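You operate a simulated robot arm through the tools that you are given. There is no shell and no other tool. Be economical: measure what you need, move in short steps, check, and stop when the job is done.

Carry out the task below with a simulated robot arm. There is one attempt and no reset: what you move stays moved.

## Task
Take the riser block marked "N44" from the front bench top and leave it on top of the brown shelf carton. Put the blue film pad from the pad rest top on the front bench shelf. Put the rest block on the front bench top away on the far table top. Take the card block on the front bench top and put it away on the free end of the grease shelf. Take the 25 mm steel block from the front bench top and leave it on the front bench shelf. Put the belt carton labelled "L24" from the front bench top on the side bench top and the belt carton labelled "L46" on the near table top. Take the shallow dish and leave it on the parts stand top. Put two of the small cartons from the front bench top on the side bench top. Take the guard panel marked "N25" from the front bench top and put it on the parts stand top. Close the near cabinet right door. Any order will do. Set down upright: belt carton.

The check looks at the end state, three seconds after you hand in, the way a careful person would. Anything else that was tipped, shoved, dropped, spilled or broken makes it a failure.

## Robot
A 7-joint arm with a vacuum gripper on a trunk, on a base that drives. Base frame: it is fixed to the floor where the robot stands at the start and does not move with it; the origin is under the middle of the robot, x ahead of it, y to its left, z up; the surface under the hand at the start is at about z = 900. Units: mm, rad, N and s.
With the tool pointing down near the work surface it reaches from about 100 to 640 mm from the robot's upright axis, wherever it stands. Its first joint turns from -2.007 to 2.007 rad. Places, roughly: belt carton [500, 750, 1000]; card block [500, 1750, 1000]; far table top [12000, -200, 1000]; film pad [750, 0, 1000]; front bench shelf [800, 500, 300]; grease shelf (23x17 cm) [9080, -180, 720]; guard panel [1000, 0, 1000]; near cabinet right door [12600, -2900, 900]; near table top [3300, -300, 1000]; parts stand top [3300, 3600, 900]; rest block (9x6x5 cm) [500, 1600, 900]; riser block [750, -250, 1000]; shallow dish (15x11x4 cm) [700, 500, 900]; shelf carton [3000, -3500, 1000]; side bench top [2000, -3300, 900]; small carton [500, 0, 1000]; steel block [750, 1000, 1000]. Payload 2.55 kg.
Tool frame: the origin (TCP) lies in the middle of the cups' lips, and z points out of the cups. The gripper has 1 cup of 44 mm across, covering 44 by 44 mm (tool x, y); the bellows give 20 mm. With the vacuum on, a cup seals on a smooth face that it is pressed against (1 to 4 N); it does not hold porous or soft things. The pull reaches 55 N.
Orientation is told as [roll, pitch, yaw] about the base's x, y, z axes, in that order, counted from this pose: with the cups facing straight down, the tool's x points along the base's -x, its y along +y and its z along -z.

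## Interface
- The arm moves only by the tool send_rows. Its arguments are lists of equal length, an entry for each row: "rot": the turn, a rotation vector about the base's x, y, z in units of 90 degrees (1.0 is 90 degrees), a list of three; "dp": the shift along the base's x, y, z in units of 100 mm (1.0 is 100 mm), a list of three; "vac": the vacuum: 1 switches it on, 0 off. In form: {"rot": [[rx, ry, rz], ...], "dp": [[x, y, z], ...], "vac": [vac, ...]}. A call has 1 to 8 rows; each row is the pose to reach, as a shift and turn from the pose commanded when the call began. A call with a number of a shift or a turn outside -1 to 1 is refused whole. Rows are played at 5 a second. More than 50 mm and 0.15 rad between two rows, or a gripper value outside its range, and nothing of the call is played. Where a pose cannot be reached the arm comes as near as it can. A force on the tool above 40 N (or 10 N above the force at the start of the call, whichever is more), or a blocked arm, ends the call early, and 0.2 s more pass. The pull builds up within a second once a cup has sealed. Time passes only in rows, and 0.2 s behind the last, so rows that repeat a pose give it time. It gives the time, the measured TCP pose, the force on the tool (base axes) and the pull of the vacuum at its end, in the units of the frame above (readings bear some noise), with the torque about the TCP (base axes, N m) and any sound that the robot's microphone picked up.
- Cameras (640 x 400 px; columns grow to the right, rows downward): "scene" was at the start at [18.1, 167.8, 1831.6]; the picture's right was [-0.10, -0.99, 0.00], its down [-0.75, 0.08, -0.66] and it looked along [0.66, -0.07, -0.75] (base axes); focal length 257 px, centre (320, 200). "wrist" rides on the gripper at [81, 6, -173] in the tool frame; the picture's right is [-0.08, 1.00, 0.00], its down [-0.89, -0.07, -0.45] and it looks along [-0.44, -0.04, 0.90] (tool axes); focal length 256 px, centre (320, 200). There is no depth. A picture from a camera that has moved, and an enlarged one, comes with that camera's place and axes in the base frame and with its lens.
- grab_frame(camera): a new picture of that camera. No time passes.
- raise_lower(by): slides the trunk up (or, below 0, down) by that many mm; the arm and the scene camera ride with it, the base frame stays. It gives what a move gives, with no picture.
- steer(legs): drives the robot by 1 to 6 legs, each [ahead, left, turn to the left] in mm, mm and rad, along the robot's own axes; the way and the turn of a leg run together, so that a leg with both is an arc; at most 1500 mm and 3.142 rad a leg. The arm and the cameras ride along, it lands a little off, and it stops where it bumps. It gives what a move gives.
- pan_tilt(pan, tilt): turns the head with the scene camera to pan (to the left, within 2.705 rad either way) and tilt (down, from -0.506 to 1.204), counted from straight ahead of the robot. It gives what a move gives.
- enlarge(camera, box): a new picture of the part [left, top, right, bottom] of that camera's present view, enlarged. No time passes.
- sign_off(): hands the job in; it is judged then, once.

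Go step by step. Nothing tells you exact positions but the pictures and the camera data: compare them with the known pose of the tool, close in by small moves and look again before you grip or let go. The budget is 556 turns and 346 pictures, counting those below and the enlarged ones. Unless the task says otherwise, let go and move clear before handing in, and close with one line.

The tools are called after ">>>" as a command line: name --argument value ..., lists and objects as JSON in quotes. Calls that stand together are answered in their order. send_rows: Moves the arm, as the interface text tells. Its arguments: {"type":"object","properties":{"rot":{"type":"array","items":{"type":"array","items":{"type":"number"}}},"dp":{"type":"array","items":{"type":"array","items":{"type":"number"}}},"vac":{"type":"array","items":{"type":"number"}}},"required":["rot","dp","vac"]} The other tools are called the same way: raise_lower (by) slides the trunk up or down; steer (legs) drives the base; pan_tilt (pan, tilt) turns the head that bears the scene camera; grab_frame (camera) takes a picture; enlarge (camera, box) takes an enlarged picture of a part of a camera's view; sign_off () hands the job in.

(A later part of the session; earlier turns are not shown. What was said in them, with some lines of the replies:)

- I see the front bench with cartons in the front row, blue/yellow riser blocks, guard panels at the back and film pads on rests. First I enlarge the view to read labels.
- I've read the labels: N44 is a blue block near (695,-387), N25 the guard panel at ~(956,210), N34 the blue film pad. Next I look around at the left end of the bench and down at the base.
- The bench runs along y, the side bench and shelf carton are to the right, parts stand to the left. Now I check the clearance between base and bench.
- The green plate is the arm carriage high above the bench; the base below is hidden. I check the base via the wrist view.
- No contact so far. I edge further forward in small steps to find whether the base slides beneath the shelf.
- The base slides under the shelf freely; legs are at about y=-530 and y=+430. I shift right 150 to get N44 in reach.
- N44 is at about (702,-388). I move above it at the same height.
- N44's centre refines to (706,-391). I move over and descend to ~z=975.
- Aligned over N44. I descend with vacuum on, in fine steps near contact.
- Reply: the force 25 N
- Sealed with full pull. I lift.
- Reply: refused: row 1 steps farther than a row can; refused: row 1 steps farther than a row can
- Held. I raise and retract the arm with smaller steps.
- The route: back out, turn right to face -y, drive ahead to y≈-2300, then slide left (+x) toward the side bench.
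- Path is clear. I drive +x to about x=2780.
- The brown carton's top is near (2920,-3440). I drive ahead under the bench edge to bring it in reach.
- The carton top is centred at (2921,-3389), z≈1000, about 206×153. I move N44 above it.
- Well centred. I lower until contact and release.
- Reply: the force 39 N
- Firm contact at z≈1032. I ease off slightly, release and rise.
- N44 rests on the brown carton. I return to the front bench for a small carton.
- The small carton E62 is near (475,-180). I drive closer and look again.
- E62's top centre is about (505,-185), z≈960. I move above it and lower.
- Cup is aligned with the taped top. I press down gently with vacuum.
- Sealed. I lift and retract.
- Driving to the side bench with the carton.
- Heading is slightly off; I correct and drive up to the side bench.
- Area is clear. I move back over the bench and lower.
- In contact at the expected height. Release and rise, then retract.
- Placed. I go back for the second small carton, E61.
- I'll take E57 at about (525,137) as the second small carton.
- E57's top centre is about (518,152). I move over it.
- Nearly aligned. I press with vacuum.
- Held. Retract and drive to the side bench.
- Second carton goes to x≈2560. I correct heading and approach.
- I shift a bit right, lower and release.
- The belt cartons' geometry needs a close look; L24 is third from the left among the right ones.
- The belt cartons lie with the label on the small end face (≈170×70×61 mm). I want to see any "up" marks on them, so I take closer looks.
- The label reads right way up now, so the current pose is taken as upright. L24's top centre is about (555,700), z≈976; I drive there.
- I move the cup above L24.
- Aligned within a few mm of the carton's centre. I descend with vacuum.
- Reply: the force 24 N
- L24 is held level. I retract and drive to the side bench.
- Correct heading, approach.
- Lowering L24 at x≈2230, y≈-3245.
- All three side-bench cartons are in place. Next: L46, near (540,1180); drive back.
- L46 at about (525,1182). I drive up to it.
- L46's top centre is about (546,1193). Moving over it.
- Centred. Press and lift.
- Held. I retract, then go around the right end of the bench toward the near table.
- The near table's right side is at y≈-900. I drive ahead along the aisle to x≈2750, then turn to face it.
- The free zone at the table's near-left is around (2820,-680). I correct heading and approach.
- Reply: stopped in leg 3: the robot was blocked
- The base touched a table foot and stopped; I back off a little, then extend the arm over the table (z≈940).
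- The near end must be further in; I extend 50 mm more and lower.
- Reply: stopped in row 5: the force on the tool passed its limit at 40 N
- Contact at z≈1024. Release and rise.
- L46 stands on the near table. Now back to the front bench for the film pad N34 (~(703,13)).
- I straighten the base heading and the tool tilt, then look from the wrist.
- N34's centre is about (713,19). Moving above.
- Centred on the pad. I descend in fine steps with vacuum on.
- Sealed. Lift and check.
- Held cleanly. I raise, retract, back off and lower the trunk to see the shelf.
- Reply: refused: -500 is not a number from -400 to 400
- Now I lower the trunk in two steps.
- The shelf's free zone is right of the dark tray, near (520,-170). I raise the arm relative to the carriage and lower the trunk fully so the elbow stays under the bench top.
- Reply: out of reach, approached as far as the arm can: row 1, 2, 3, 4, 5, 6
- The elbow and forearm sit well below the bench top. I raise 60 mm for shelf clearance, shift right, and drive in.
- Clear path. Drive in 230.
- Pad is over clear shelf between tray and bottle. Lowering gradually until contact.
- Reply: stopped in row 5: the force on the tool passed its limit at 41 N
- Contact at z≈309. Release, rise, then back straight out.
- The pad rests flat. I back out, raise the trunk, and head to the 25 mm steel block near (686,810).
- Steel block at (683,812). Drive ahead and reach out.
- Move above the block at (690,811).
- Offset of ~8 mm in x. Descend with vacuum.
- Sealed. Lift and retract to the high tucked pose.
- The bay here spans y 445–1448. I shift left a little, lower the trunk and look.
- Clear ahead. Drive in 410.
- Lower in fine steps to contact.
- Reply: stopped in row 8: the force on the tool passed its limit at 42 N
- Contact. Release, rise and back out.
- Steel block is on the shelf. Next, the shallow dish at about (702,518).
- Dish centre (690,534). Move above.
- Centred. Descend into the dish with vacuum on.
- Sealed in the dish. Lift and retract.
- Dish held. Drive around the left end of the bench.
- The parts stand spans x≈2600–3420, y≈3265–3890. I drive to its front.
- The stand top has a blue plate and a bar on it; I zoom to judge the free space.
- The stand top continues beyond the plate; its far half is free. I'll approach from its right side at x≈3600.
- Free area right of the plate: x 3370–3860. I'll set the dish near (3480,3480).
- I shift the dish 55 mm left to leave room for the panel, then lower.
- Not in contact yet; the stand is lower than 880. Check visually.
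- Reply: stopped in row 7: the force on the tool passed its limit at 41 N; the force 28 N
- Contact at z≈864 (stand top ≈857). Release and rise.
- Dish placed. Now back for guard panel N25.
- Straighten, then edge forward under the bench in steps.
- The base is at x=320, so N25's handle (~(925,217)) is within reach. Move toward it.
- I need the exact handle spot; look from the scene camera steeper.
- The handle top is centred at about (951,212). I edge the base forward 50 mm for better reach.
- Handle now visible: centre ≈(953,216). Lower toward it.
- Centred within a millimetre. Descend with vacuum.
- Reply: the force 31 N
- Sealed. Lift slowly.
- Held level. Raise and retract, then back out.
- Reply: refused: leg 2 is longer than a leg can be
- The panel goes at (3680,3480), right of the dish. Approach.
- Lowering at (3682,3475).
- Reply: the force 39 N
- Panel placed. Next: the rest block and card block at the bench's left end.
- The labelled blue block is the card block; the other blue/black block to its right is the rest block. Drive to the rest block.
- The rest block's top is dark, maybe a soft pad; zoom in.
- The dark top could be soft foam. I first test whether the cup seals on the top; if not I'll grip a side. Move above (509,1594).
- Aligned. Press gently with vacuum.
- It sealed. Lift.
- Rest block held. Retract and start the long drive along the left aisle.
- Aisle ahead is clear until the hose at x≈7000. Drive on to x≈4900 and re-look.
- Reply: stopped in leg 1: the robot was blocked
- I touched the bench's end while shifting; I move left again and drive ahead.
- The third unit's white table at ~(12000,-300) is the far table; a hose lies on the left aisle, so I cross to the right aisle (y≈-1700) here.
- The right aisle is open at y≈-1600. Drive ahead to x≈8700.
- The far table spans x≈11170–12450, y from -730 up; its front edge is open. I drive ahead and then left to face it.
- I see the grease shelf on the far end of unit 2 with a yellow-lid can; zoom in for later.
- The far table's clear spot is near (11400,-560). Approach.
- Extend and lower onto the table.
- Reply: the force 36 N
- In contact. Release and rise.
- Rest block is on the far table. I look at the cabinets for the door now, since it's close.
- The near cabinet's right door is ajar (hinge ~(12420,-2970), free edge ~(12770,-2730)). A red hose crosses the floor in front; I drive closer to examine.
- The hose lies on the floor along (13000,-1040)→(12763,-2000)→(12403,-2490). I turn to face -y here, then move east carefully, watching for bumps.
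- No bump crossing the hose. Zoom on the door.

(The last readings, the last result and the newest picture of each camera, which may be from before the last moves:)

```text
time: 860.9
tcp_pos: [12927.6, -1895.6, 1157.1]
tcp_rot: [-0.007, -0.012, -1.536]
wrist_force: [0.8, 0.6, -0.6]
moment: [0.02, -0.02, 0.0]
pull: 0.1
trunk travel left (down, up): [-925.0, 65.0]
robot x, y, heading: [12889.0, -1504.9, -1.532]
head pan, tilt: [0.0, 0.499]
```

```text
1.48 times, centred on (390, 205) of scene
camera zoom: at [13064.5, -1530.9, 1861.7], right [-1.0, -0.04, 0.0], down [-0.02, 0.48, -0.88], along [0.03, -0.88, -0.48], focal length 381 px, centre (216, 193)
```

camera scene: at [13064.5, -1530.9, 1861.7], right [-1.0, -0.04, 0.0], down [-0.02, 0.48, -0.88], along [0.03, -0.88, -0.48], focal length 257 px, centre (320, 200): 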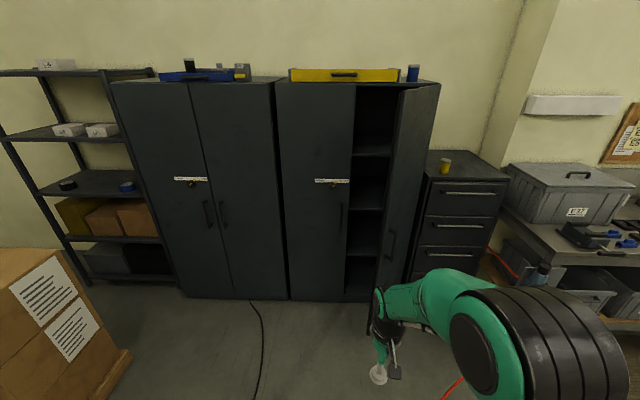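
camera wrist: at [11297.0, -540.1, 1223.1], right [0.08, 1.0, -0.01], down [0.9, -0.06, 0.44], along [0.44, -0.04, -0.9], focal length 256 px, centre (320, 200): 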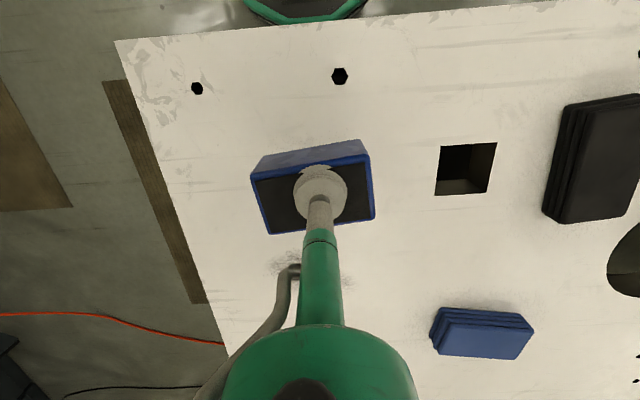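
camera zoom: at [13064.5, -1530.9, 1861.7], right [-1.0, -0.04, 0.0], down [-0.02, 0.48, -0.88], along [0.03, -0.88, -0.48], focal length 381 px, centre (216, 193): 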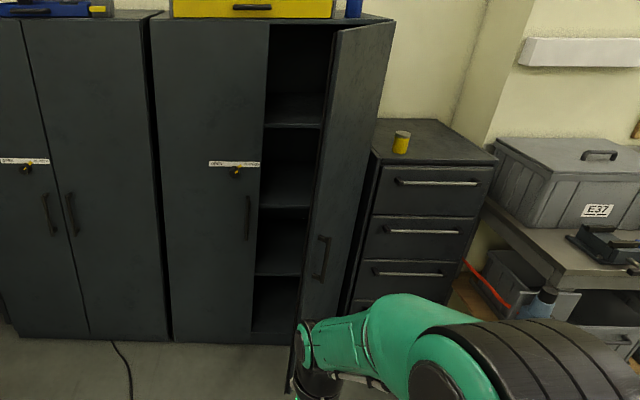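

The door is open about 50° (hinge (12517,-2970), free edge (12784,-2649)). I position the robot in front and turn the tool horizontal to push the door shut.

>>> steer --legs '[[0, -165, -0.039], [380, 0, 0]]'

>>> send_rows --rot '[[-0.09, 0, 0], [-0.18, 0, 0], [-0.27, 0, 0], [-0.36, 0, 0], [-0.45, 0, 0], [-0.54, 0, 0], [-0.63, 0, 0], [-0.72, 0, 0]]' --dp '[[0, -0.1, 0], [0, -0.2, 0], [0, -0.3, 0], [0, -0.4, 0], [0, -0.5, 0], [0, -0.6, 0], [0, -0.7, 0], [0, -0.8, 0]]' --vac '[0, 0, 0, 0, 0, 0, 0, 0]'

```text
time: 864.4
tcp_pos: [12743.4, -2288.6, 1156.8]
tcp_rot: [-0.004, -0.012, -1.58]
wrist_force: [0.3, 0.6, 0.0]
moment: [0.02, 0.0, -0.01]
pull: 0.1
trunk travel left (down, up): [-925.0, 65.0]
robot x, y, heading: [12719.2, -1898.3, -1.578]
head pan, tilt: [0.0, 0.499]
```

```text
time: 866.2
tcp_pos: [12744.2, -2370.6, 1156.4]
tcp_rot: [0.013, -1.142, -1.593]
wrist_force: [-0.8, 0.4, -0.4]
moment: [-0.01, 0.03, 0.01]
pull: 0.1
out of reach, approached as far as the arm can: row 4, 5
trunk travel left (down, up): [-925.0, 65.0]
robot x, y, heading: [12718.6, -1896.5, -1.582]
head pan, tilt: [0.0, 0.499]
```

Rotation works. Finish to horizontal.

>>> send_rows --rot '[[-0.09, 0, 0], [-0.18, 0, 0], [-0.27, 0, 0], [-0.27, 0, 0]]' --dp '[[0, -0.1, 0], [0, -0.2, 0], [0, -0.3, 0], [0, -0.3, 0]]' --vac '[0, 0, 0, 0]'

>>> grab_frame --camera "wrist"

>>> grab_frame --camera "scene"

```text
time: 867.2
tcp_pos: [12744.1, -2400.1, 1156.4]
tcp_rot: [1.303, -1.56, -2.877]
wrist_force: [0.7, 0.1, 0.3]
moment: [0.0, 0.02, -0.01]
pull: 0.1
trunk travel left (down, up): [-925.0, 65.0]
robot x, y, heading: [12721.3, -1896.7, -1.578]
head pan, tilt: [0.0, 0.499]
```

```text
206 pictures are left
camera wrist: at [12751.5, -2225.3, 1076.6], right [1.0, -0.01, 0.09], down [-0.08, 0.44, 0.89], along [-0.04, -0.9, 0.44], focal length 256 px, centre (320, 200)
```

wrist: 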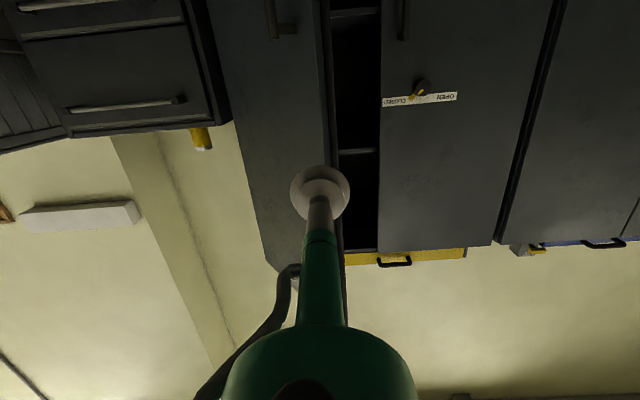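

```text
205 pictures are left
camera scene: at [12895.6, -1930.6, 1861.7], right [-1.0, 0.01, 0.0], down [0.0, 0.48, -0.88], along [-0.01, -0.88, -0.48], focal length 257 px, centre (320, 200)
```

scene: 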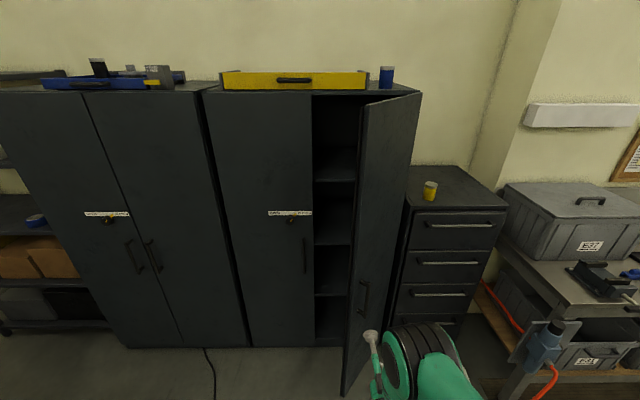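

The tool line meets the door's outer face ~40 mm from its free edge, above the handle. Drive forward to just short of contact, then push in small steps.

>>> steer --legs '[[250, 0, 0]]'

>>> grab_frame --camera "scene"

>>> grab_frame --camera "wrist"

```text
time: 869.0
tcp_pos: [12742.2, -2652.9, 1155.2]
tcp_rot: [1.102, -1.561, -2.675]
wrist_force: [0.8, 0.0, -0.6]
moment: [0.0, 0.02, 0.0]
pull: 0.1
trunk travel left (down, up): [-925.0, 65.0]
robot x, y, heading: [12717.1, -2151.8, -1.576]
head pan, tilt: [0.0, 0.499]
```

```text
204 pictures are left
camera scene: at [12894.0, -2183.0, 1861.7], right [-1.0, 0.01, 0.0], down [0.0, 0.48, -0.88], along [-0.01, -0.88, -0.48], focal length 257 px, centre (320, 200)
```

scene: 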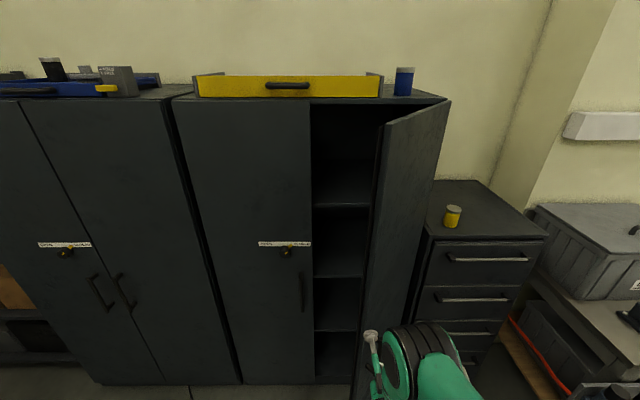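

```text
203 pictures are left
camera wrist: at [12750.5, -2477.3, 1076.6], right [1.0, 0.0, 0.09], down [-0.08, 0.44, 0.89], along [-0.04, -0.9, 0.44], focal length 256 px, centre (320, 200)
```

wrist: 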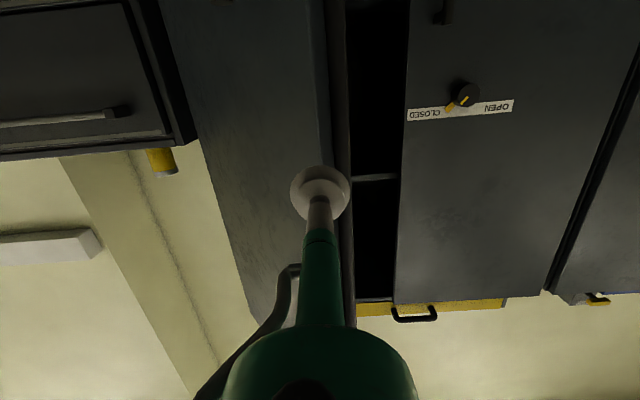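

I shift the cup ~30 mm toward the hinge for safety, then push.

>>> send_rows --rot '[[0, 0, 0], [0, 0, 0], [0, 0, 0], [0, 0, 0]]' --dp '[[-0.3, 0, 0], [-0.3, -0.2, 0], [-0.3, -0.4, 0], [-0.3, -0.6, 0]]' --vac '[0, 0, 0, 0]'

>>> grab_frame --camera "wrist"

```text
time: 870.0
tcp_pos: [12710.0, -2712.3, 1156.2]
tcp_rot: [1.011, -1.56, -2.585]
wrist_force: [1.0, 0.5, 0.1]
moment: [0.02, -0.02, 0.02]
pull: 0.0
trunk travel left (down, up): [-925.0, 65.0]
robot x, y, heading: [12717.2, -2149.0, -1.576]
head pan, tilt: [0.0, 0.499]
```

```text
202 pictures are left
camera wrist: at [12718.7, -2537.1, 1077.0], right [1.0, 0.0, 0.09], down [-0.08, 0.44, 0.89], along [-0.04, -0.9, 0.44], focal length 256 px, centre (320, 200)
```

wrist: 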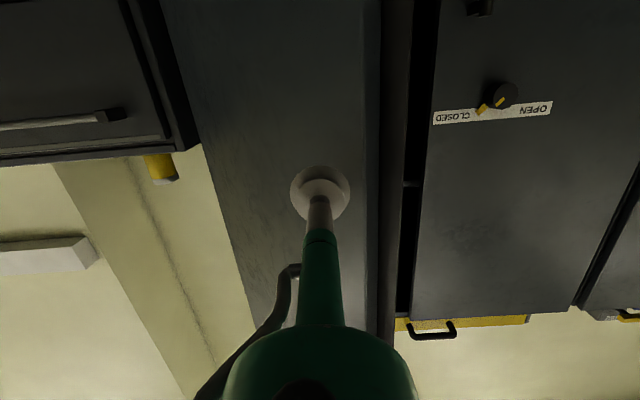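

Clear of the edge now. Push by driving ahead in small steps.

>>> steer --legs '[[60, 0, 0]]'

>>> steer --legs '[[60, 0, 0]]'

>>> grab_frame --camera "scene"

>>> grab_frame --camera "wrist"

```text
time: 871.0
tcp_pos: [12709.4, -2770.7, 1156.5]
tcp_rot: [1.068, -1.56, -2.64]
wrist_force: [-1.8, -0.5, 0.2]
moment: [-0.02, 0.01, -0.01]
pull: 0.1
trunk travel left (down, up): [-925.0, 65.0]
robot x, y, heading: [12716.3, -2210.5, -1.579]
head pan, tilt: [0.0, 0.499]
```

```text
time: 872.0
tcp_pos: [12710.1, -2827.4, 1156.2]
tcp_rot: [1.074, -1.56, -2.645]
wrist_force: [0.1, 0.5, 0.8]
moment: [0.0, -0.01, -0.02]
pull: 0.1
trunk travel left (down, up): [-925.0, 65.0]
robot x, y, heading: [12719.0, -2265.6, -1.573]
head pan, tilt: [0.0, 0.499]
```

```text
201 pictures are left
camera scene: at [12893.2, -2299.7, 1861.7], right [-1.0, 0.01, 0.0], down [0.0, 0.48, -0.88], along [0.0, -0.88, -0.48], focal length 257 px, centre (320, 200)
```

scene: 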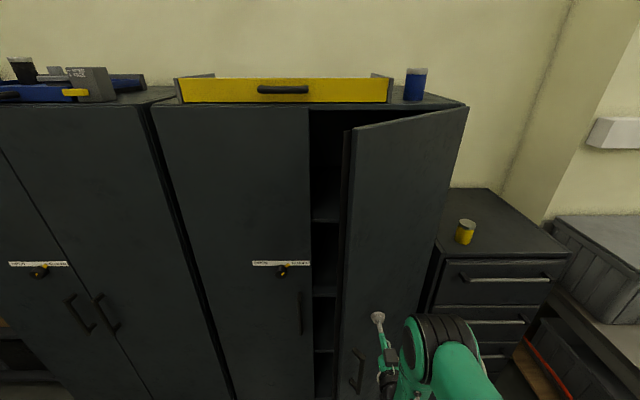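

```text
200 pictures are left
camera wrist: at [12718.4, -2653.7, 1077.3], right [1.0, 0.0, 0.09], down [-0.08, 0.44, 0.89], along [-0.04, -0.9, 0.44], focal length 256 px, centre (320, 200)
```

wrist: 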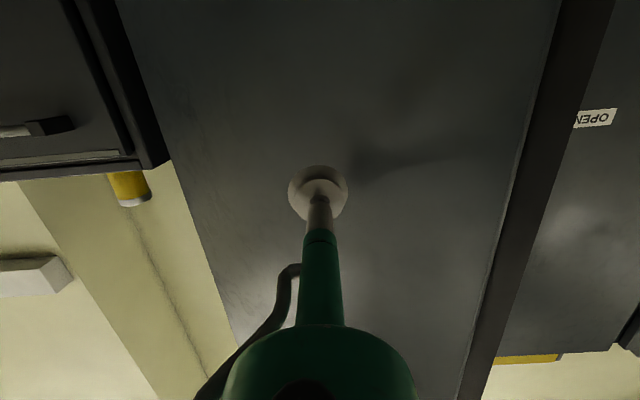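

The door is moving. Continue pushing.

>>> steer --legs '[[60, 0, 0]]'

>>> steer --legs '[[35, 0, 0]]'

>>> grab_frame --camera "scene"

```text
time: 873.0
tcp_pos: [12710.2, -2887.4, 1156.5]
tcp_rot: [1.065, -1.561, -2.638]
wrist_force: [0.6, 0.2, -1.0]
moment: [-0.04, -0.01, 0.02]
pull: 0.1
trunk travel left (down, up): [-925.0, 65.0]
robot x, y, heading: [12718.4, -2325.2, -1.572]
head pan, tilt: [0.0, 0.499]
```

```text
time: 873.8
tcp_pos: [12711.0, -2921.1, 1156.5]
tcp_rot: [1.121, -1.559, -2.692]
wrist_force: [-1.1, 0.9, -0.8]
moment: [-0.03, 0.02, 0.02]
pull: 0.0
trunk travel left (down, up): [-925.0, 65.0]
robot x, y, heading: [12714.9, -2362.4, -1.576]
head pan, tilt: [0.0, 0.499]
```

```text
199 pictures are left
camera scene: at [12893.1, -2392.1, 1861.7], right [-1.0, 0.01, 0.0], down [0.0, 0.48, -0.88], along [0.0, -0.88, -0.48], focal length 257 px, centre (320, 200)
```

scene: 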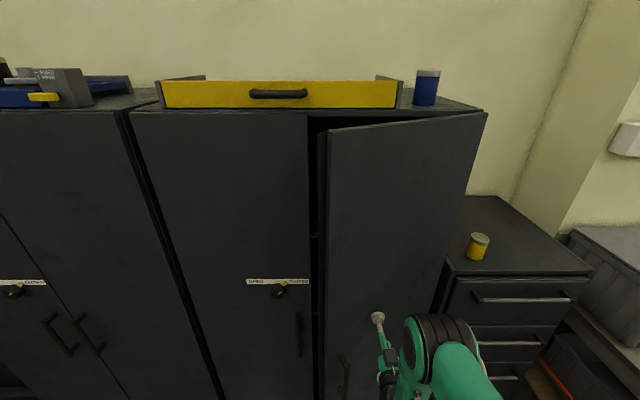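

Almost closed. Finish with arm pushes under force monitoring.

>>> send_rows --rot '[[0, 0, 0], [0, 0, 0], [0, 0, 0], [0, 0, 0], [0, 0, 0], [0, 0, 0]]' --dp '[[0, -0.1, 0], [0, -0.2, 0], [0, -0.3, 0], [0, -0.4, 0], [0, -0.5, 0], [0, -0.6, 0]]' --vac '[0, 0, 0, 0, 0, 0]'

>>> grab_frame --camera "scene"

```text
time: 875.2
tcp_pos: [12709.6, -2984.1, 1158.0]
tcp_rot: [1.144, -1.558, -2.715]
wrist_force: [-0.8, 0.4, -0.9]
moment: [-0.01, -0.02, 0.01]
pull: 0.0
trunk travel left (down, up): [-925.0, 65.0]
robot x, y, heading: [12718.6, -2357.2, -1.576]
head pan, tilt: [0.0, 0.499]
```

```text
198 pictures are left
camera scene: at [12892.9, -2393.5, 1861.7], right [-1.0, 0.01, 0.0], down [0.0, 0.48, -0.88], along [0.0, -0.88, -0.48], focal length 257 px, centre (320, 200)
```

scene: 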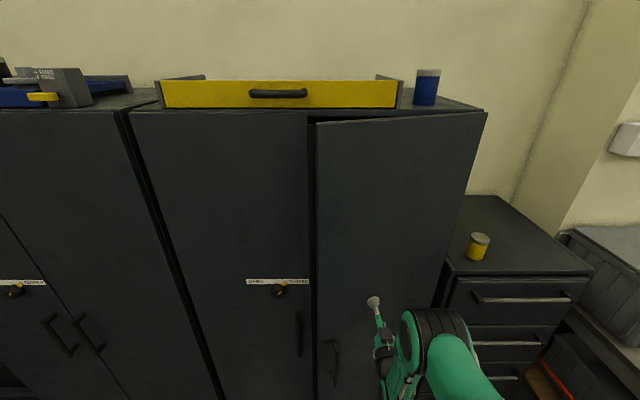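

>>> send_rows --rot '[[0, 0, 0], [0, 0, 0], [0, 0, 0], [0, 0, 0], [0, 0, 0], [0, 0, 0]]' --dp '[[0, -0.08, 0], [0, -0.16, 0], [0, -0.24, 0], [0, -0.32, 0], [0, -0.4, 0], [0, -0.48, 0]]' --vac '[0, 0, 0, 0, 0, 0]'

>>> grab_frame --camera "scene"

```text
time: 876.6
tcp_pos: [12710.7, -3031.5, 1156.9]
tcp_rot: [1.172, -1.561, -2.744]
wrist_force: [0.6, 1.1, -0.2]
moment: [0.0, -0.01, 0.0]
pull: 0.1
trunk travel left (down, up): [-925.0, 65.0]
robot x, y, heading: [12718.7, -2361.7, -1.577]
head pan, tilt: [0.0, 0.499]
```

```text
197 pictures are left
camera scene: at [12893.0, -2393.6, 1861.7], right [-1.0, 0.01, 0.0], down [0.0, 0.48, -0.88], along [0.0, -0.88, -0.48], focal length 257 px, centre (320, 200)
```

scene: 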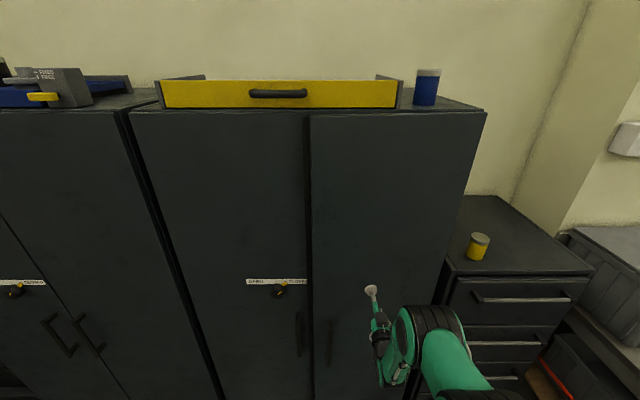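

>>> send_rows --rot '[[0, 0, 0], [0, 0, 0], [0, 0, 0], [0, 0, 0], [0, 0, 0], [0, 0, 0]]' --dp '[[0, -0.04, 0], [0, -0.08, 0], [0, -0.12, 0], [0, -0.16, 0], [0, -0.2, 0], [0, -0.24, 0]]' --vac '[0, 0, 0, 0, 0, 0]'

>>> enlarge --camera "scene" --box '[240, 80, 500, 240]'

```text
time: 878.0
tcp_pos: [12710.9, -3052.3, 1157.7]
tcp_rot: [1.069, -1.56, -2.64]
wrist_force: [0.3, 2.6, 0.8]
moment: [0.01, 0.0, 0.01]
pull: 0.1
trunk travel left (down, up): [-925.0, 65.0]
robot x, y, heading: [12716.1, -2360.5, -1.577]
head pan, tilt: [0.0, 0.499]
```

```text
2.46 times, centred on (370, 160) of scene
camera zoom: at [12893.2, -2392.8, 1861.7], right [-1.0, 0.01, 0.0], down [0.0, 0.48, -0.88], along [0.0, -0.88, -0.48], focal length 634 px, centre (197, 298)
```

zoom: 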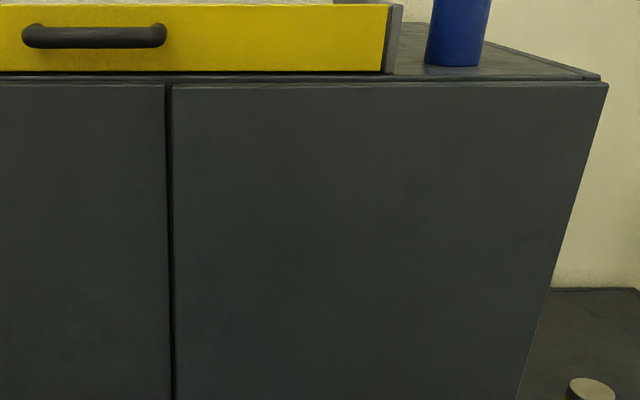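

Looks flush; a last small press to be sure, then withdraw.

>>> send_rows --rot '[[0, 0, 0], [0, 0, 0], [0, 0, 0], [0, 0, 0]]' --dp '[[0, -0.04, 0], [0, -0.07, 0], [0, -0.1, 0], [0, -0.1, 0]]' --vac '[0, 0, 0, 0]'

>>> send_rows --rot '[[0, 0, 0], [0, 0, 0], [0, 0, 0]]' --dp '[[0, 0.2, 0], [0, 0.5, 0], [0, 0.9, 0]]' --vac '[0, 0, 0]'

>>> enlarge --camera "scene" --box '[240, 80, 500, 400]'

```text
time: 879.0
tcp_pos: [12712.4, -3062.7, 1157.0]
tcp_rot: [0.974, -1.557, -2.546]
wrist_force: [0.6, 5.2, -1.7]
moment: [-0.07, 0.04, 0.04]
pull: 0.1
trunk travel left (down, up): [-925.0, 65.0]
robot x, y, heading: [12717.7, -2360.2, -1.578]
head pan, tilt: [0.0, 0.499]
```

```text
time: 879.8
tcp_pos: [12710.3, -2969.9, 1156.1]
tcp_rot: [1.272, -1.56, -2.843]
wrist_force: [-0.1, 0.2, -0.6]
moment: [0.05, -0.03, 0.0]
pull: 0.0
trunk travel left (down, up): [-925.0, 65.0]
robot x, y, heading: [12715.6, -2360.2, -1.575]
head pan, tilt: [0.0, 0.499]
```

```text
1.25 times, centred on (370, 240) of scene
camera zoom: at [12892.8, -2392.0, 1861.7], right [-1.0, 0.01, 0.0], down [0.0, 0.48, -0.88], along [0.0, -0.88, -0.48], focal length 322 px, centre (258, 150)
```

zoom: 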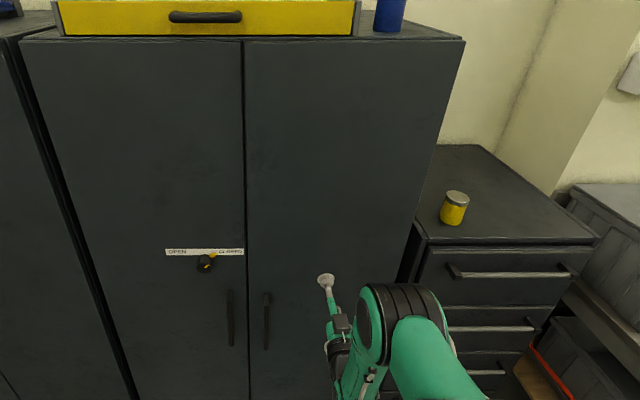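

Door closed. Back off, then return the tool to pointing down.

>>> steer --legs '[[-500, 0, 0]]'

>>> send_rows --rot '[[0.09, 0, 0], [0.18, 0, 0], [0.27, 0, 0], [0.36, 0, 0], [0.45, 0, 0], [0.54, 0, 0], [0.63, 0, 0], [0.72, 0, 0]]' --dp '[[0, 0.12, 0], [0, 0.24, 0], [0, 0.36, 0], [0, 0.48, 0], [0, 0.6, 0], [0, 0.72, 0], [0, 0.84, 0], [0, 0.96, 0]]' --vac '[0, 0, 0, 0, 0, 0, 0, 0]'

>>> send_rows --rot '[[0.09, 0, 0], [0.18, 0, 0], [0.27, 0, 0], [0.27, 0, 0]]' --dp '[[0, 0.2, 0], [0, 0.4, 0], [0, 0.7, 0], [0, 1, 0]]' --vac '[0, 0, 0, 0]'

```text
time: 882.8
tcp_pos: [12715.9, -2472.4, 1156.6]
tcp_rot: [1.088, -1.558, -2.649]
wrist_force: [0.6, -0.2, 0.9]
moment: [0.01, 0.02, 0.01]
pull: 0.0
trunk travel left (down, up): [-925.0, 65.0]
robot x, y, heading: [12714.4, -1861.8, -1.56]
head pan, tilt: [0.0, 0.499]
```

```text
time: 884.6
tcp_pos: [12708.6, -2380.9, 1154.4]
tcp_rot: [-0.009, -0.499, -1.583]
wrist_force: [-0.1, 0.0, 0.1]
moment: [-0.02, 0.01, 0.02]
pull: 0.0
out of reach, approached as far as the arm can: row 8
trunk travel left (down, up): [-925.0, 65.0]
robot x, y, heading: [12716.0, -1859.3, -1.566]
head pan, tilt: [0.0, 0.499]
```

```text
time: 885.6
tcp_pos: [12716.3, -2273.1, 1159.1]
tcp_rot: [0.01, -0.01, -1.579]
wrist_force: [0.0, 0.4, 0.4]
moment: [-0.04, -0.03, -0.03]
pull: 0.0
trunk travel left (down, up): [-925.0, 65.0]
robot x, y, heading: [12715.5, -1857.5, -1.563]
head pan, tilt: [0.0, 0.499]
```

Tool is down again. I drive back west along the aisle for the card block.

>>> steer --legs '[[-270, 0, -0.008], [0, -1450, 0], [0, -1450, 0], [0, -1450, 0]]'

```text
time: 908.1
tcp_pos: [8334.0, -2212.7, 1157.2]
tcp_rot: [0.011, -0.011, -1.519]
wrist_force: [0.5, -0.5, 0.3]
moment: [0.03, -0.02, -0.03]
pull: 0.0
trunk travel left (down, up): [-925.0, 65.0]
robot x, y, heading: [8305.6, -1799.9, -1.502]
head pan, tilt: [0.0, 0.499]
```

>>> steer --legs '[[-250, 0, -0.069], [0, -1450, 0], [0, -1450, 0]]'

>>> pan_tilt --pan -1.5 --tilt 0.4

>>> grab_frame --camera "scene"

```text
time: 924.0
tcp_pos: [5315.7, -2008.7, 1157.2]
tcp_rot: [0.011, -0.01, -1.574]
wrist_force: [0.8, 0.3, -1.0]
moment: [0.0, -0.02, 0.01]
pull: 0.0
trunk travel left (down, up): [-925.0, 65.0]
robot x, y, heading: [5311.5, -1590.0, -1.558]
head pan, tilt: [0.0, 0.499]
```

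```text
time: 925.6
tcp_pos: [5315.6, -2008.7, 1158.2]
tcp_rot: [0.012, -0.009, -1.573]
wrist_force: [-0.1, 0.1, 0.1]
moment: [0.0, -0.02, 0.05]
pull: 0.1
trunk travel left (down, up): [-925.0, 65.0]
robot x, y, heading: [5313.7, -1591.0, -1.561]
head pan, tilt: [-1.499, 0.4]
```

```text
194 pictures are left
camera scene: at [5395.5, -1538.8, 1870.8], right [-0.09, 1.0, 0.0], down [0.39, 0.03, -0.92], along [-0.92, -0.08, -0.39], focal length 257 px, centre (320, 200)
```

scene: 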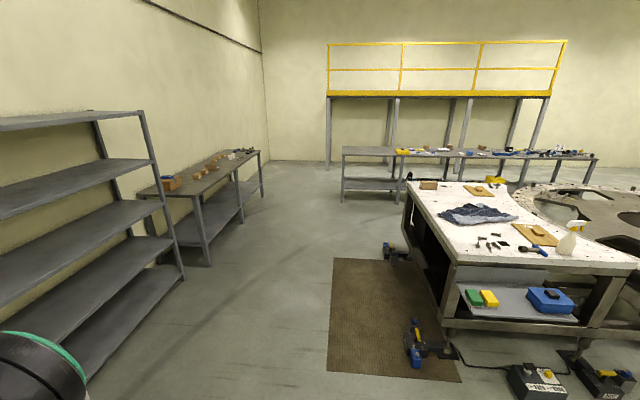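

>>> steer --legs '[[400, 0, -0.012], [0, -1450, 0], [0, -1450, 0], [0, -1450, 0], [0, -1250, 0]]'

```text
time: 954.6
tcp_pos: [-289.1, -2660.2, 1157.4]
tcp_rot: [0.012, -0.011, -1.509]
wrist_force: [0.9, -0.7, 0.1]
moment: [0.04, 0.04, -0.02]
pull: 0.1
trunk travel left (down, up): [-925.0, 65.0]
robot x, y, heading: [-321.0, -2247.7, -1.491]
head pan, tilt: [-1.499, 0.4]
```

>>> steer --legs '[[0, 0, 1.491], [0, 1450, 0], [0, 1450, 0], [0, 1000, 0]]'

>>> pan_tilt --pan 0.2 --tilt 0.75

>>> grab_frame --camera "scene"

```text
time: 976.9
tcp_pos: [161.0, 1635.0, 1158.6]
tcp_rot: [0.011, -0.011, -0.025]
wrist_force: [0.2, 0.5, -0.3]
moment: [0.01, -0.01, -0.02]
pull: 0.0
trunk travel left (down, up): [-925.0, 65.0]
robot x, y, heading: [-255.0, 1640.7, -0.003]
head pan, tilt: [-1.499, 0.4]
```

```text
time: 978.6
tcp_pos: [161.0, 1636.1, 1157.3]
tcp_rot: [0.011, -0.011, -0.024]
wrist_force: [-0.3, -0.2, 0.4]
moment: [-0.01, 0.01, 0.01]
pull: 0.0
trunk travel left (down, up): [-925.0, 65.0]
robot x, y, heading: [-254.8, 1638.4, -0.008]
head pan, tilt: [0.201, 0.75]
```

```text
193 pictures are left
camera scene: at [-232.1, 1832.5, 1839.7], right [0.19, -0.98, 0.0], down [-0.67, -0.13, -0.73], along [0.72, 0.14, -0.68], focal length 257 px, centre (320, 200)
```

scene: 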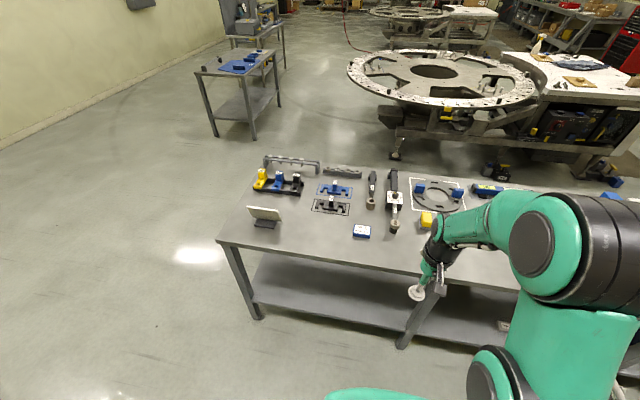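

Bench items intact. Card block at ≈(560,1785). Drive there and straighten the tool.

>>> steer --legs '[[330, 150, 0.008]]'

>>> send_rows --rot '[[-0.007, 0.007, 0.01], [-0.007, 0.007, 0.01], [-0.007, 0.007, 0.01]]' --dp '[[0.2, 0, -0.2], [0.2, 0, -0.5], [0.2, 0, -0.6]]' --vac '[0, 0, 0]'

>>> grab_frame --camera "wrist"

```text
time: 981.0
tcp_pos: [500.2, 1789.0, 1157.0]
tcp_rot: [0.011, -0.011, -0.014]
wrist_force: [-0.6, 0.0, -0.6]
moment: [0.02, -0.03, 0.02]
pull: 0.0
trunk travel left (down, up): [-925.0, 65.0]
robot x, y, heading: [86.4, 1786.9, 0.004]
head pan, tilt: [0.201, 0.75]
```

```text
time: 981.8
tcp_pos: [521.0, 1789.5, 1098.2]
tcp_rot: [0.001, 0.002, 0.003]
wrist_force: [0.0, 0.5, -0.7]
moment: [-0.04, 0.01, 0.0]
pull: 0.1
trunk travel left (down, up): [-925.0, 65.0]
robot x, y, heading: [84.7, 1790.2, 0.0]
head pan, tilt: [0.201, 0.75]
```

```text
192 pictures are left
camera wrist: at [440.3, 1797.1, 1271.0], right [0.08, 1.0, 0.0], down [0.89, -0.07, 0.44], along [0.44, -0.03, -0.9], focal length 256 px, centre (320, 200)
```

wrist: 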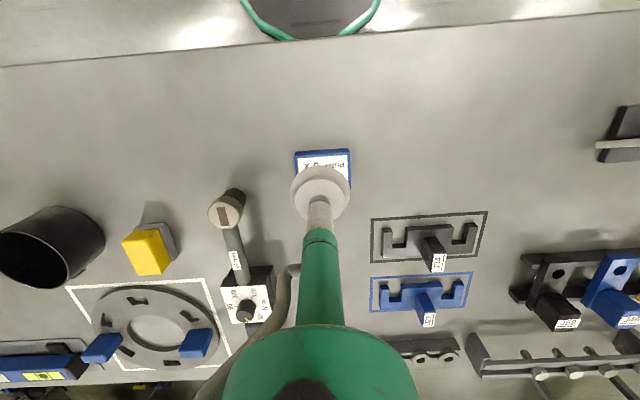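

Card block centre (564,1793). Move over it.

>>> send_rows --rot '[[0, 0, 0], [0, 0, 0], [0, 0, 0], [0, 0, 0]]' --dp '[[0.4, 0.03, 0], [0.43, 0.03, -0.4], [0.43, 0.03, -0.8], [0.43, 0.03, -1]]' --vac '[0, 0, 0, 0]'

>>> grab_frame --camera "wrist"

```text
time: 982.8
tcp_pos: [562.5, 1791.3, 998.7]
tcp_rot: [0.001, 0.003, 0.005]
wrist_force: [-0.1, 0.5, 0.0]
moment: [-0.01, 0.02, -0.02]
pull: 0.0
trunk travel left (down, up): [-925.0, 65.0]
robot x, y, heading: [85.2, 1788.7, -0.001]
head pan, tilt: [0.201, 0.75]
```

```text
191 pictures are left
camera wrist: at [482.8, 1798.8, 1170.8], right [0.08, 1.0, 0.0], down [0.89, -0.07, 0.44], along [0.44, -0.03, -0.9], focal length 256 px, centre (320, 200)
```

wrist: 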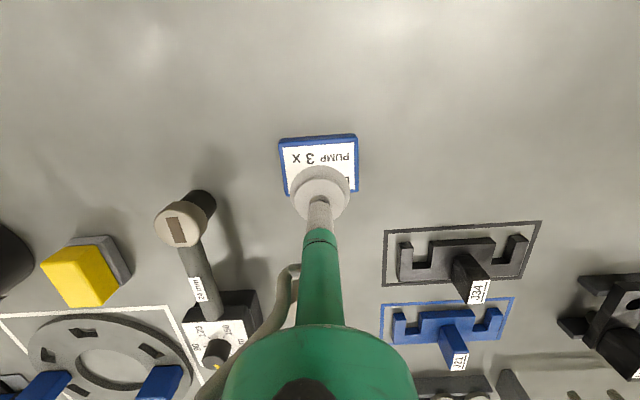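

Aligned. Press with vacuum.

>>> send_rows --rot '[[0, 0, 0], [0, 0, 0], [0, 0, 0], [0, 0, 0], [0, 0, 0], [0, 0, 0], [0, 0, 0], [0, 0, 0]]' --dp '[[0.02, 0, -0.4], [0.02, 0, -0.62], [0.02, 0, -0.68], [0.02, 0, -0.71], [0.02, 0, -0.74], [0.02, 0, -0.76], [0.02, 0, -0.78], [0.02, 0, -0.78]]' --vac '[0, 1, 1, 1, 1, 1, 1, 1]'

```text
time: 984.6
tcp_pos: [565.1, 1792.7, 921.5]
tcp_rot: [0.0, -0.003, 0.004]
wrist_force: [-1.5, -0.7, 18.5]
moment: [0.0, 0.06, -0.02]
pull: 55.0
trunk travel left (down, up): [-925.0, 65.0]
robot x, y, heading: [85.3, 1791.1, -0.001]
head pan, tilt: [0.201, 0.75]
```

Sealed. Lift, retract and take the right-hand route to the grease shelf (x≈9080).

>>> send_rows --rot '[[0, 0, 0], [0, 0, 0], [0, 0, 0], [0, 0, 0], [0, 0, 0]]' --dp '[[0, 0, 0.1], [0, 0, 0.4], [-0.1, 0, 0.8], [-0.3, 0, 1], [-0.5, 0, 1]]' --vac '[1, 1, 1, 1, 1]'

>>> send_rows --rot '[[0, 0, 0], [0, 0, 0], [0, 0, 0], [0, 0, 0]]' --dp '[[-0.1, 0, 0.4], [-0.3, 0, 0.8], [-0.4, 0, 1], [-0.4, 0, 1]]' --vac '[1, 1, 1, 1]'

>>> steer --legs '[[-380, 0, 0], [0, -1450, 0], [0, -1450, 0], [0, -1000, 0]]'

```text
time: 985.8
tcp_pos: [516.1, 1792.6, 1020.6]
tcp_rot: [0.0, 0.001, 0.003]
wrist_force: [-0.1, 0.2, 0.1]
moment: [-0.01, 0.03, 0.04]
pull: 55.1
trunk travel left (down, up): [-925.0, 65.0]
robot x, y, heading: [84.3, 1792.2, 0.005]
head pan, tilt: [0.201, 0.75]
```

```text
time: 986.8
tcp_pos: [474.4, 1787.8, 1120.1]
tcp_rot: [-0.001, 0.002, 0.004]
wrist_force: [0.0, 0.5, -1.4]
moment: [0.0, 0.02, -0.01]
pull: 55.3
trunk travel left (down, up): [-925.0, 65.0]
robot x, y, heading: [86.0, 1790.5, 0.008]
head pan, tilt: [0.201, 0.75]
```

```text
time: 1007.6
tcp_pos: [50.5, -2106.6, 1120.9]
tcp_rot: [0.0, -0.001, -0.003]
wrist_force: [-1.3, 0.5, -1.0]
moment: [0.04, 0.02, 0.01]
pull: 54.8
trunk travel left (down, up): [-925.0, 65.0]
robot x, y, heading: [-338.0, -2101.6, -0.005]
head pan, tilt: [0.201, 0.75]
```

>>> steer --legs '[[1480, 0, 0.005], [1480, 0, 0], [1480, 0, 0]]'

>>> grab_frame --camera "wrist"

```text
time: 1028.8
tcp_pos: [4480.2, -1893.6, 1119.6]
tcp_rot: [0.0, 0.001, 0.04]
wrist_force: [0.7, -0.1, -0.6]
moment: [-0.02, 0.0, -0.01]
pull: 55.2
trunk travel left (down, up): [-925.0, 65.0]
robot x, y, heading: [4086.9, -1909.1, 0.041]
head pan, tilt: [0.201, 0.75]
```

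```text
190 pictures are left
camera wrist: at [4398.7, -1888.2, 1292.9], right [0.04, 1.0, 0.0], down [0.89, -0.03, 0.45], along [0.44, -0.02, -0.9], focal length 256 px, centre (320, 200)
```

wrist: 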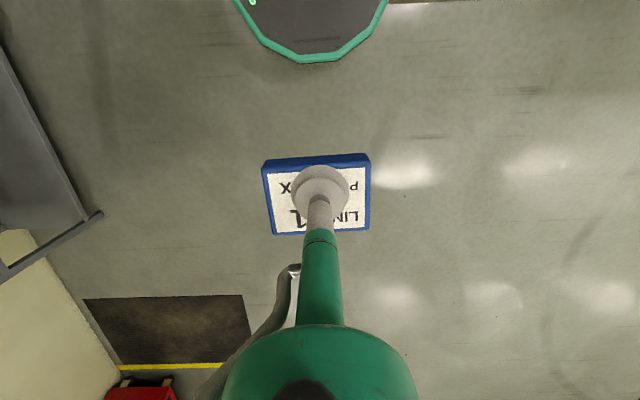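

>>> steer --legs '[[0, 0, -0.041], [1400, 300, 0], [1450, 0, 0]]'

```text
time: 1042.9
tcp_pos: [7292.2, -1588.8, 1120.8]
tcp_rot: [-0.002, 0.0, 0.017]
wrist_force: [0.7, 0.2, -1.0]
moment: [0.02, 0.04, 0.0]
pull: 54.7
trunk travel left (down, up): [-925.0, 65.0]
robot x, y, heading: [6901.9, -1592.2, 0.016]
head pan, tilt: [0.201, 0.75]
```

>>> steer --legs '[[1450, 0, -0.016], [1450, 0, 0], [100, 0, 0]]'

```text
time: 1057.8
tcp_pos: [10318.0, -1571.5, 1120.2]
tcp_rot: [-0.001, -0.001, 0.02]
wrist_force: [0.7, -0.5, -1.1]
moment: [-0.01, 0.02, -0.04]
pull: 54.7
trunk travel left (down, up): [-925.0, 65.0]
robot x, y, heading: [9929.0, -1576.3, 0.018]
head pan, tilt: [0.201, 0.75]
```

Turn around to face -x and move in front of the grease shelf.

>>> steer --legs '[[0, 0, 3.12]]'

>>> steer --legs '[[0, -1380, 0]]'

>>> pan_tilt --pan 0.0 --tilt 0.7

>>> grab_frame --camera "scene"

```text
time: 1065.5
tcp_pos: [9537.5, -1572.6, 1118.6]
tcp_rot: [-0.001, 0.0, 3.14]
wrist_force: [1.0, 0.6, -1.3]
moment: [-0.02, -0.02, 0.0]
pull: 54.9
trunk travel left (down, up): [-925.0, 65.0]
robot x, y, heading: [9927.8, -1575.2, 3.143]
head pan, tilt: [0.201, 0.75]
```

```text
time: 1072.5
tcp_pos: [9567.4, -144.9, 1120.4]
tcp_rot: [0.0, -0.001, 3.102]
wrist_force: [0.2, -0.2, -0.7]
moment: [-0.02, -0.01, -0.05]
pull: 55.1
trunk travel left (down, up): [-925.0, 65.0]
robot x, y, heading: [9957.6, -160.6, 3.099]
head pan, tilt: [0.201, 0.75]
```

```text
time: 1073.3
tcp_pos: [9565.9, -144.9, 1119.7]
tcp_rot: [0.0, 0.001, 3.102]
wrist_force: [-0.5, 0.5, -0.1]
moment: [0.01, -0.01, 0.02]
pull: 55.4
trunk travel left (down, up): [-925.0, 65.0]
robot x, y, heading: [9960.8, -162.4, 3.103]
head pan, tilt: [0.0, 0.7]
```

```text
189 pictures are left
camera scene: at [9924.6, -339.6, 1844.0], right [0.04, 1.0, 0.0], down [0.64, -0.02, -0.76], along [-0.76, 0.03, -0.64], focal length 257 px, centre (320, 200)
```

scene: 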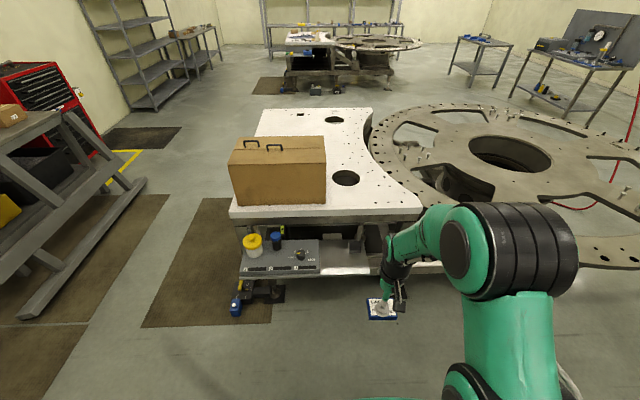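

>>> enlarge --camera "scene" --box '[220, 200, 430, 331]'

```text
3.05 times, centred on (325, 266) of scene
camera zoom: at [9924.6, -339.6, 1844.0], right [0.04, 1.0, 0.0], down [0.64, -0.02, -0.76], along [-0.76, 0.03, -0.64], focal length 784 px, centre (305, 0)
```

zoom: 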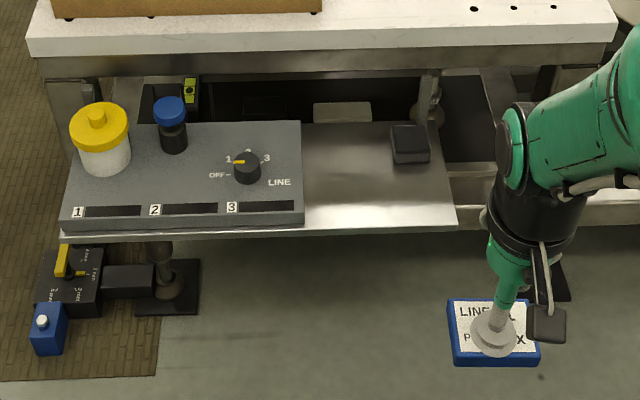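

The free end is the bare steel right part (x 8990–9175, y -308…-60) with a small black block at its rear right. I'll place the card block at about (9095,-215).

>>> steer --legs '[[0, 0, 0.039], [470, 53, 0]]'

>>> grab_frame --camera "wrist"

```text
time: 1076.4
tcp_pos: [9106.8, -209.2, 1119.9]
tcp_rot: [0.001, 0.0, 3.134]
wrist_force: [-0.4, -0.5, -0.5]
moment: [-0.01, -0.01, 0.01]
pull: 54.7
trunk travel left (down, up): [-925.0, 65.0]
robot x, y, heading: [9498.2, -211.3, 3.133]
head pan, tilt: [0.0, 0.7]
```

```text
187 pictures are left
camera wrist: at [9187.8, -214.6, 1293.0], right [-0.09, -1.0, 0.0], down [-0.89, 0.08, 0.44], along [-0.44, 0.04, -0.9], focal length 256 px, centre (320, 200)
```

wrist: 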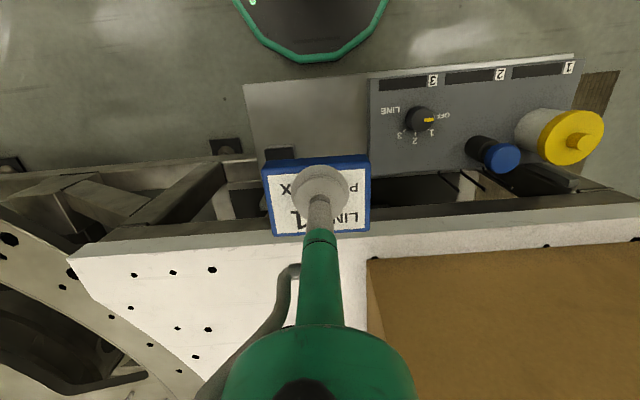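

Position is right: (9107,-209). Lower the trunk 330.

>>> raise_lower --by -330

>>> grab_frame --camera "wrist"

>>> grab_frame --camera "scene"

```text
time: 1079.7
tcp_pos: [9107.2, -208.8, 790.4]
tcp_rot: [-0.001, -0.001, 3.133]
wrist_force: [-1.3, 0.3, -1.2]
moment: [0.0, -0.01, 0.0]
pull: 54.4
trunk travel left (down, up): [-595.0, 395.0]
robot x, y, heading: [9495.7, -212.3, 3.134]
head pan, tilt: [0.0, 0.7]
```

```text
186 pictures are left
camera wrist: at [9187.9, -214.5, 963.0], right [-0.09, -1.0, 0.0], down [-0.89, 0.08, 0.45], along [-0.44, 0.04, -0.9], focal length 256 px, centre (320, 200)
```

wrist: 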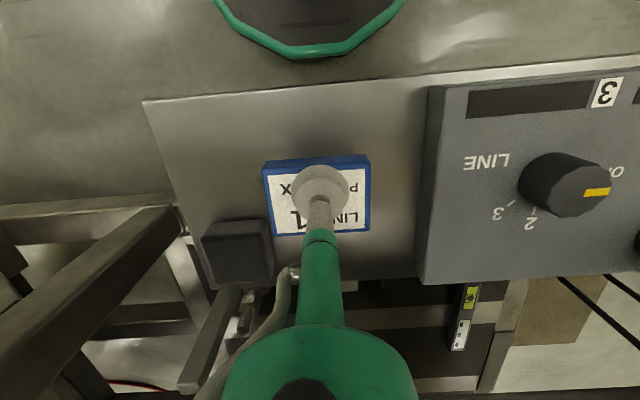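

```text
185 pictures are left
camera scene: at [9472.2, -391.9, 1514.0], right [0.01, 1.0, 0.0], down [0.64, -0.01, -0.77], along [-0.77, 0.01, -0.64], focal length 257 px, centre (320, 200)
```

scene: 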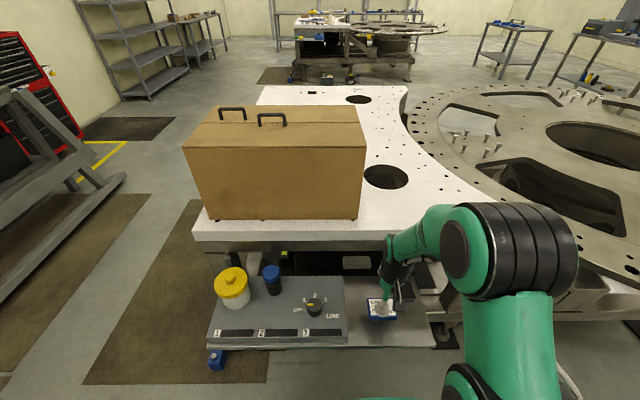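

Clear. Descend to contact.

>>> send_rows --rot '[[0, 0, 0], [0, 0, 0], [0, 0, 0], [0, 0, 0], [0, 0, 0], [0, 0, 0], [0, 0, 0], [0, 0, 0]]' --dp '[[0, 0, -0.15], [0, 0, -0.28], [0, 0, -0.34], [0, 0, -0.38], [0, 0, -0.42], [0, 0, -0.45], [0, 0, -0.48], [0, 0, -0.51]]' --vac '[1, 1, 1, 1, 1, 1, 1, 1]'

```text
time: 1081.5
tcp_pos: [9107.5, -209.2, 741.2]
tcp_rot: [-0.001, -0.005, 3.131]
wrist_force: [4.5, 1.0, 18.8]
moment: [-0.01, 0.04, 0.02]
pull: 55.2
trunk travel left (down, up): [-595.0, 395.0]
robot x, y, heading: [9501.3, -213.9, 3.137]
head pan, tilt: [0.0, 0.7]
```

Contact. Release and rise.

>>> send_rows --rot '[[0, 0, 0], [0, 0, 0], [0, 0, 0], [0, 0, 0], [0, 0, 0], [0, 0, 0], [0, 0, 0]]' --dp '[[0, 0, 0.02], [0, 0, 0.02], [0, 0, 0.03], [0, 0, 0.06], [0, 0, 0.3], [0, 0, 0.7], [0, 0, 1]]' --vac '[0, 0, 0, 0, 0, 0, 0]'

>>> raise_lower --by 250

>>> steer --legs '[[-400, 0, 0]]'

>>> grab_frame --camera "scene"

```text
time: 1083.1
tcp_pos: [9107.8, -208.5, 840.7]
tcp_rot: [0.0, 0.002, 3.133]
wrist_force: [-0.4, 0.2, -0.3]
moment: [0.05, 0.0, -0.02]
pull: 0.1
trunk travel left (down, up): [-595.0, 395.0]
robot x, y, heading: [9493.0, -214.2, 3.133]
head pan, tilt: [0.0, 0.7]
```

```text
time: 1085.7
tcp_pos: [9107.8, -207.8, 1088.1]
tcp_rot: [0.0, 0.0, 3.134]
wrist_force: [0.0, 0.7, -0.1]
moment: [0.02, -0.01, -0.01]
pull: 0.1
trunk travel left (down, up): [-845.0, 145.0]
robot x, y, heading: [9498.2, -213.5, 3.136]
head pan, tilt: [0.0, 0.7]
```

```text
time: 1088.2
tcp_pos: [9507.7, -209.6, 1089.1]
tcp_rot: [0.0, -0.001, 3.122]
wrist_force: [-0.8, 0.0, 0.6]
moment: [0.01, 0.0, -0.03]
pull: 0.1
trunk travel left (down, up): [-845.0, 145.0]
robot x, y, heading: [9900.3, -216.6, 3.126]
head pan, tilt: [0.0, 0.7]
```

```text
184 pictures are left
camera scene: at [9871.2, -397.1, 1764.0], right [0.02, 1.0, 0.0], down [0.64, -0.01, -0.77], along [-0.77, 0.01, -0.64], focal length 257 px, centre (320, 200)
```

scene: 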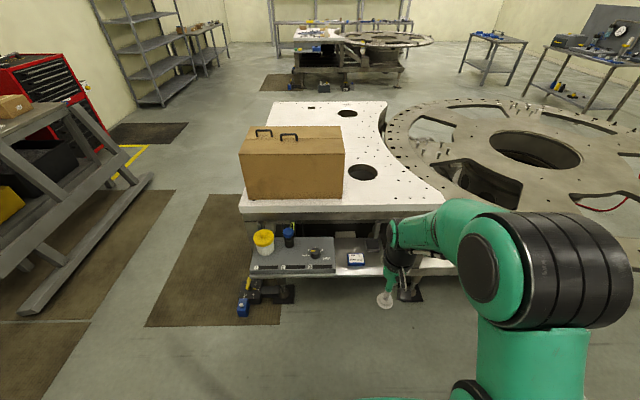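

All placed. A last check that the cabinet door stayed closed.

>>> pan_tilt --pan 2.38 --tilt 0.2

>>> enlarge --camera "scene" --box '[200, 100, 440, 250]'

```text
time: 1090.3
tcp_pos: [9507.9, -210.0, 1089.2]
tcp_rot: [0.0, 0.001, 3.123]
wrist_force: [0.0, -0.3, -0.2]
moment: [-0.01, -0.03, 0.01]
pull: 0.0
trunk travel left (down, up): [-845.0, 145.0]
robot x, y, heading: [9899.8, -221.9, 3.126]
head pan, tilt: [2.381, 0.201]
```

```text
2.67 times, centred on (320, 175) of scene
camera zoom: at [10021.8, -464.1, 1809.4], right [-0.7, -0.71, 0.0], down [-0.14, 0.14, -0.98], along [0.7, -0.69, -0.2], focal length 686 px, centre (320, 267)
```

zoom: 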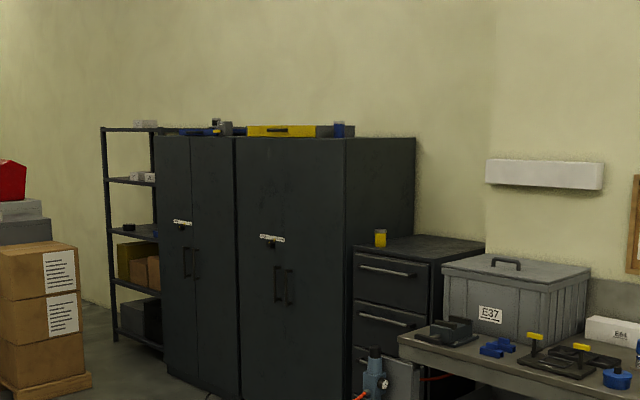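

The door is flush, every item is in place, and the arm is clear. I'm handing in.

>>> sign_off

```text
The job is handed in.
```

Everything on the list has been moved to its place and the near cabinet right door is closed. For small cartons I took E62 and E57. I took "upright" for the belt cartons to mean the way they already lay, with the label the right way up. While driving, the base bumped a foot of the near table once and the end of the front bench once; nothing on the front bench looked disturbed afterwards.
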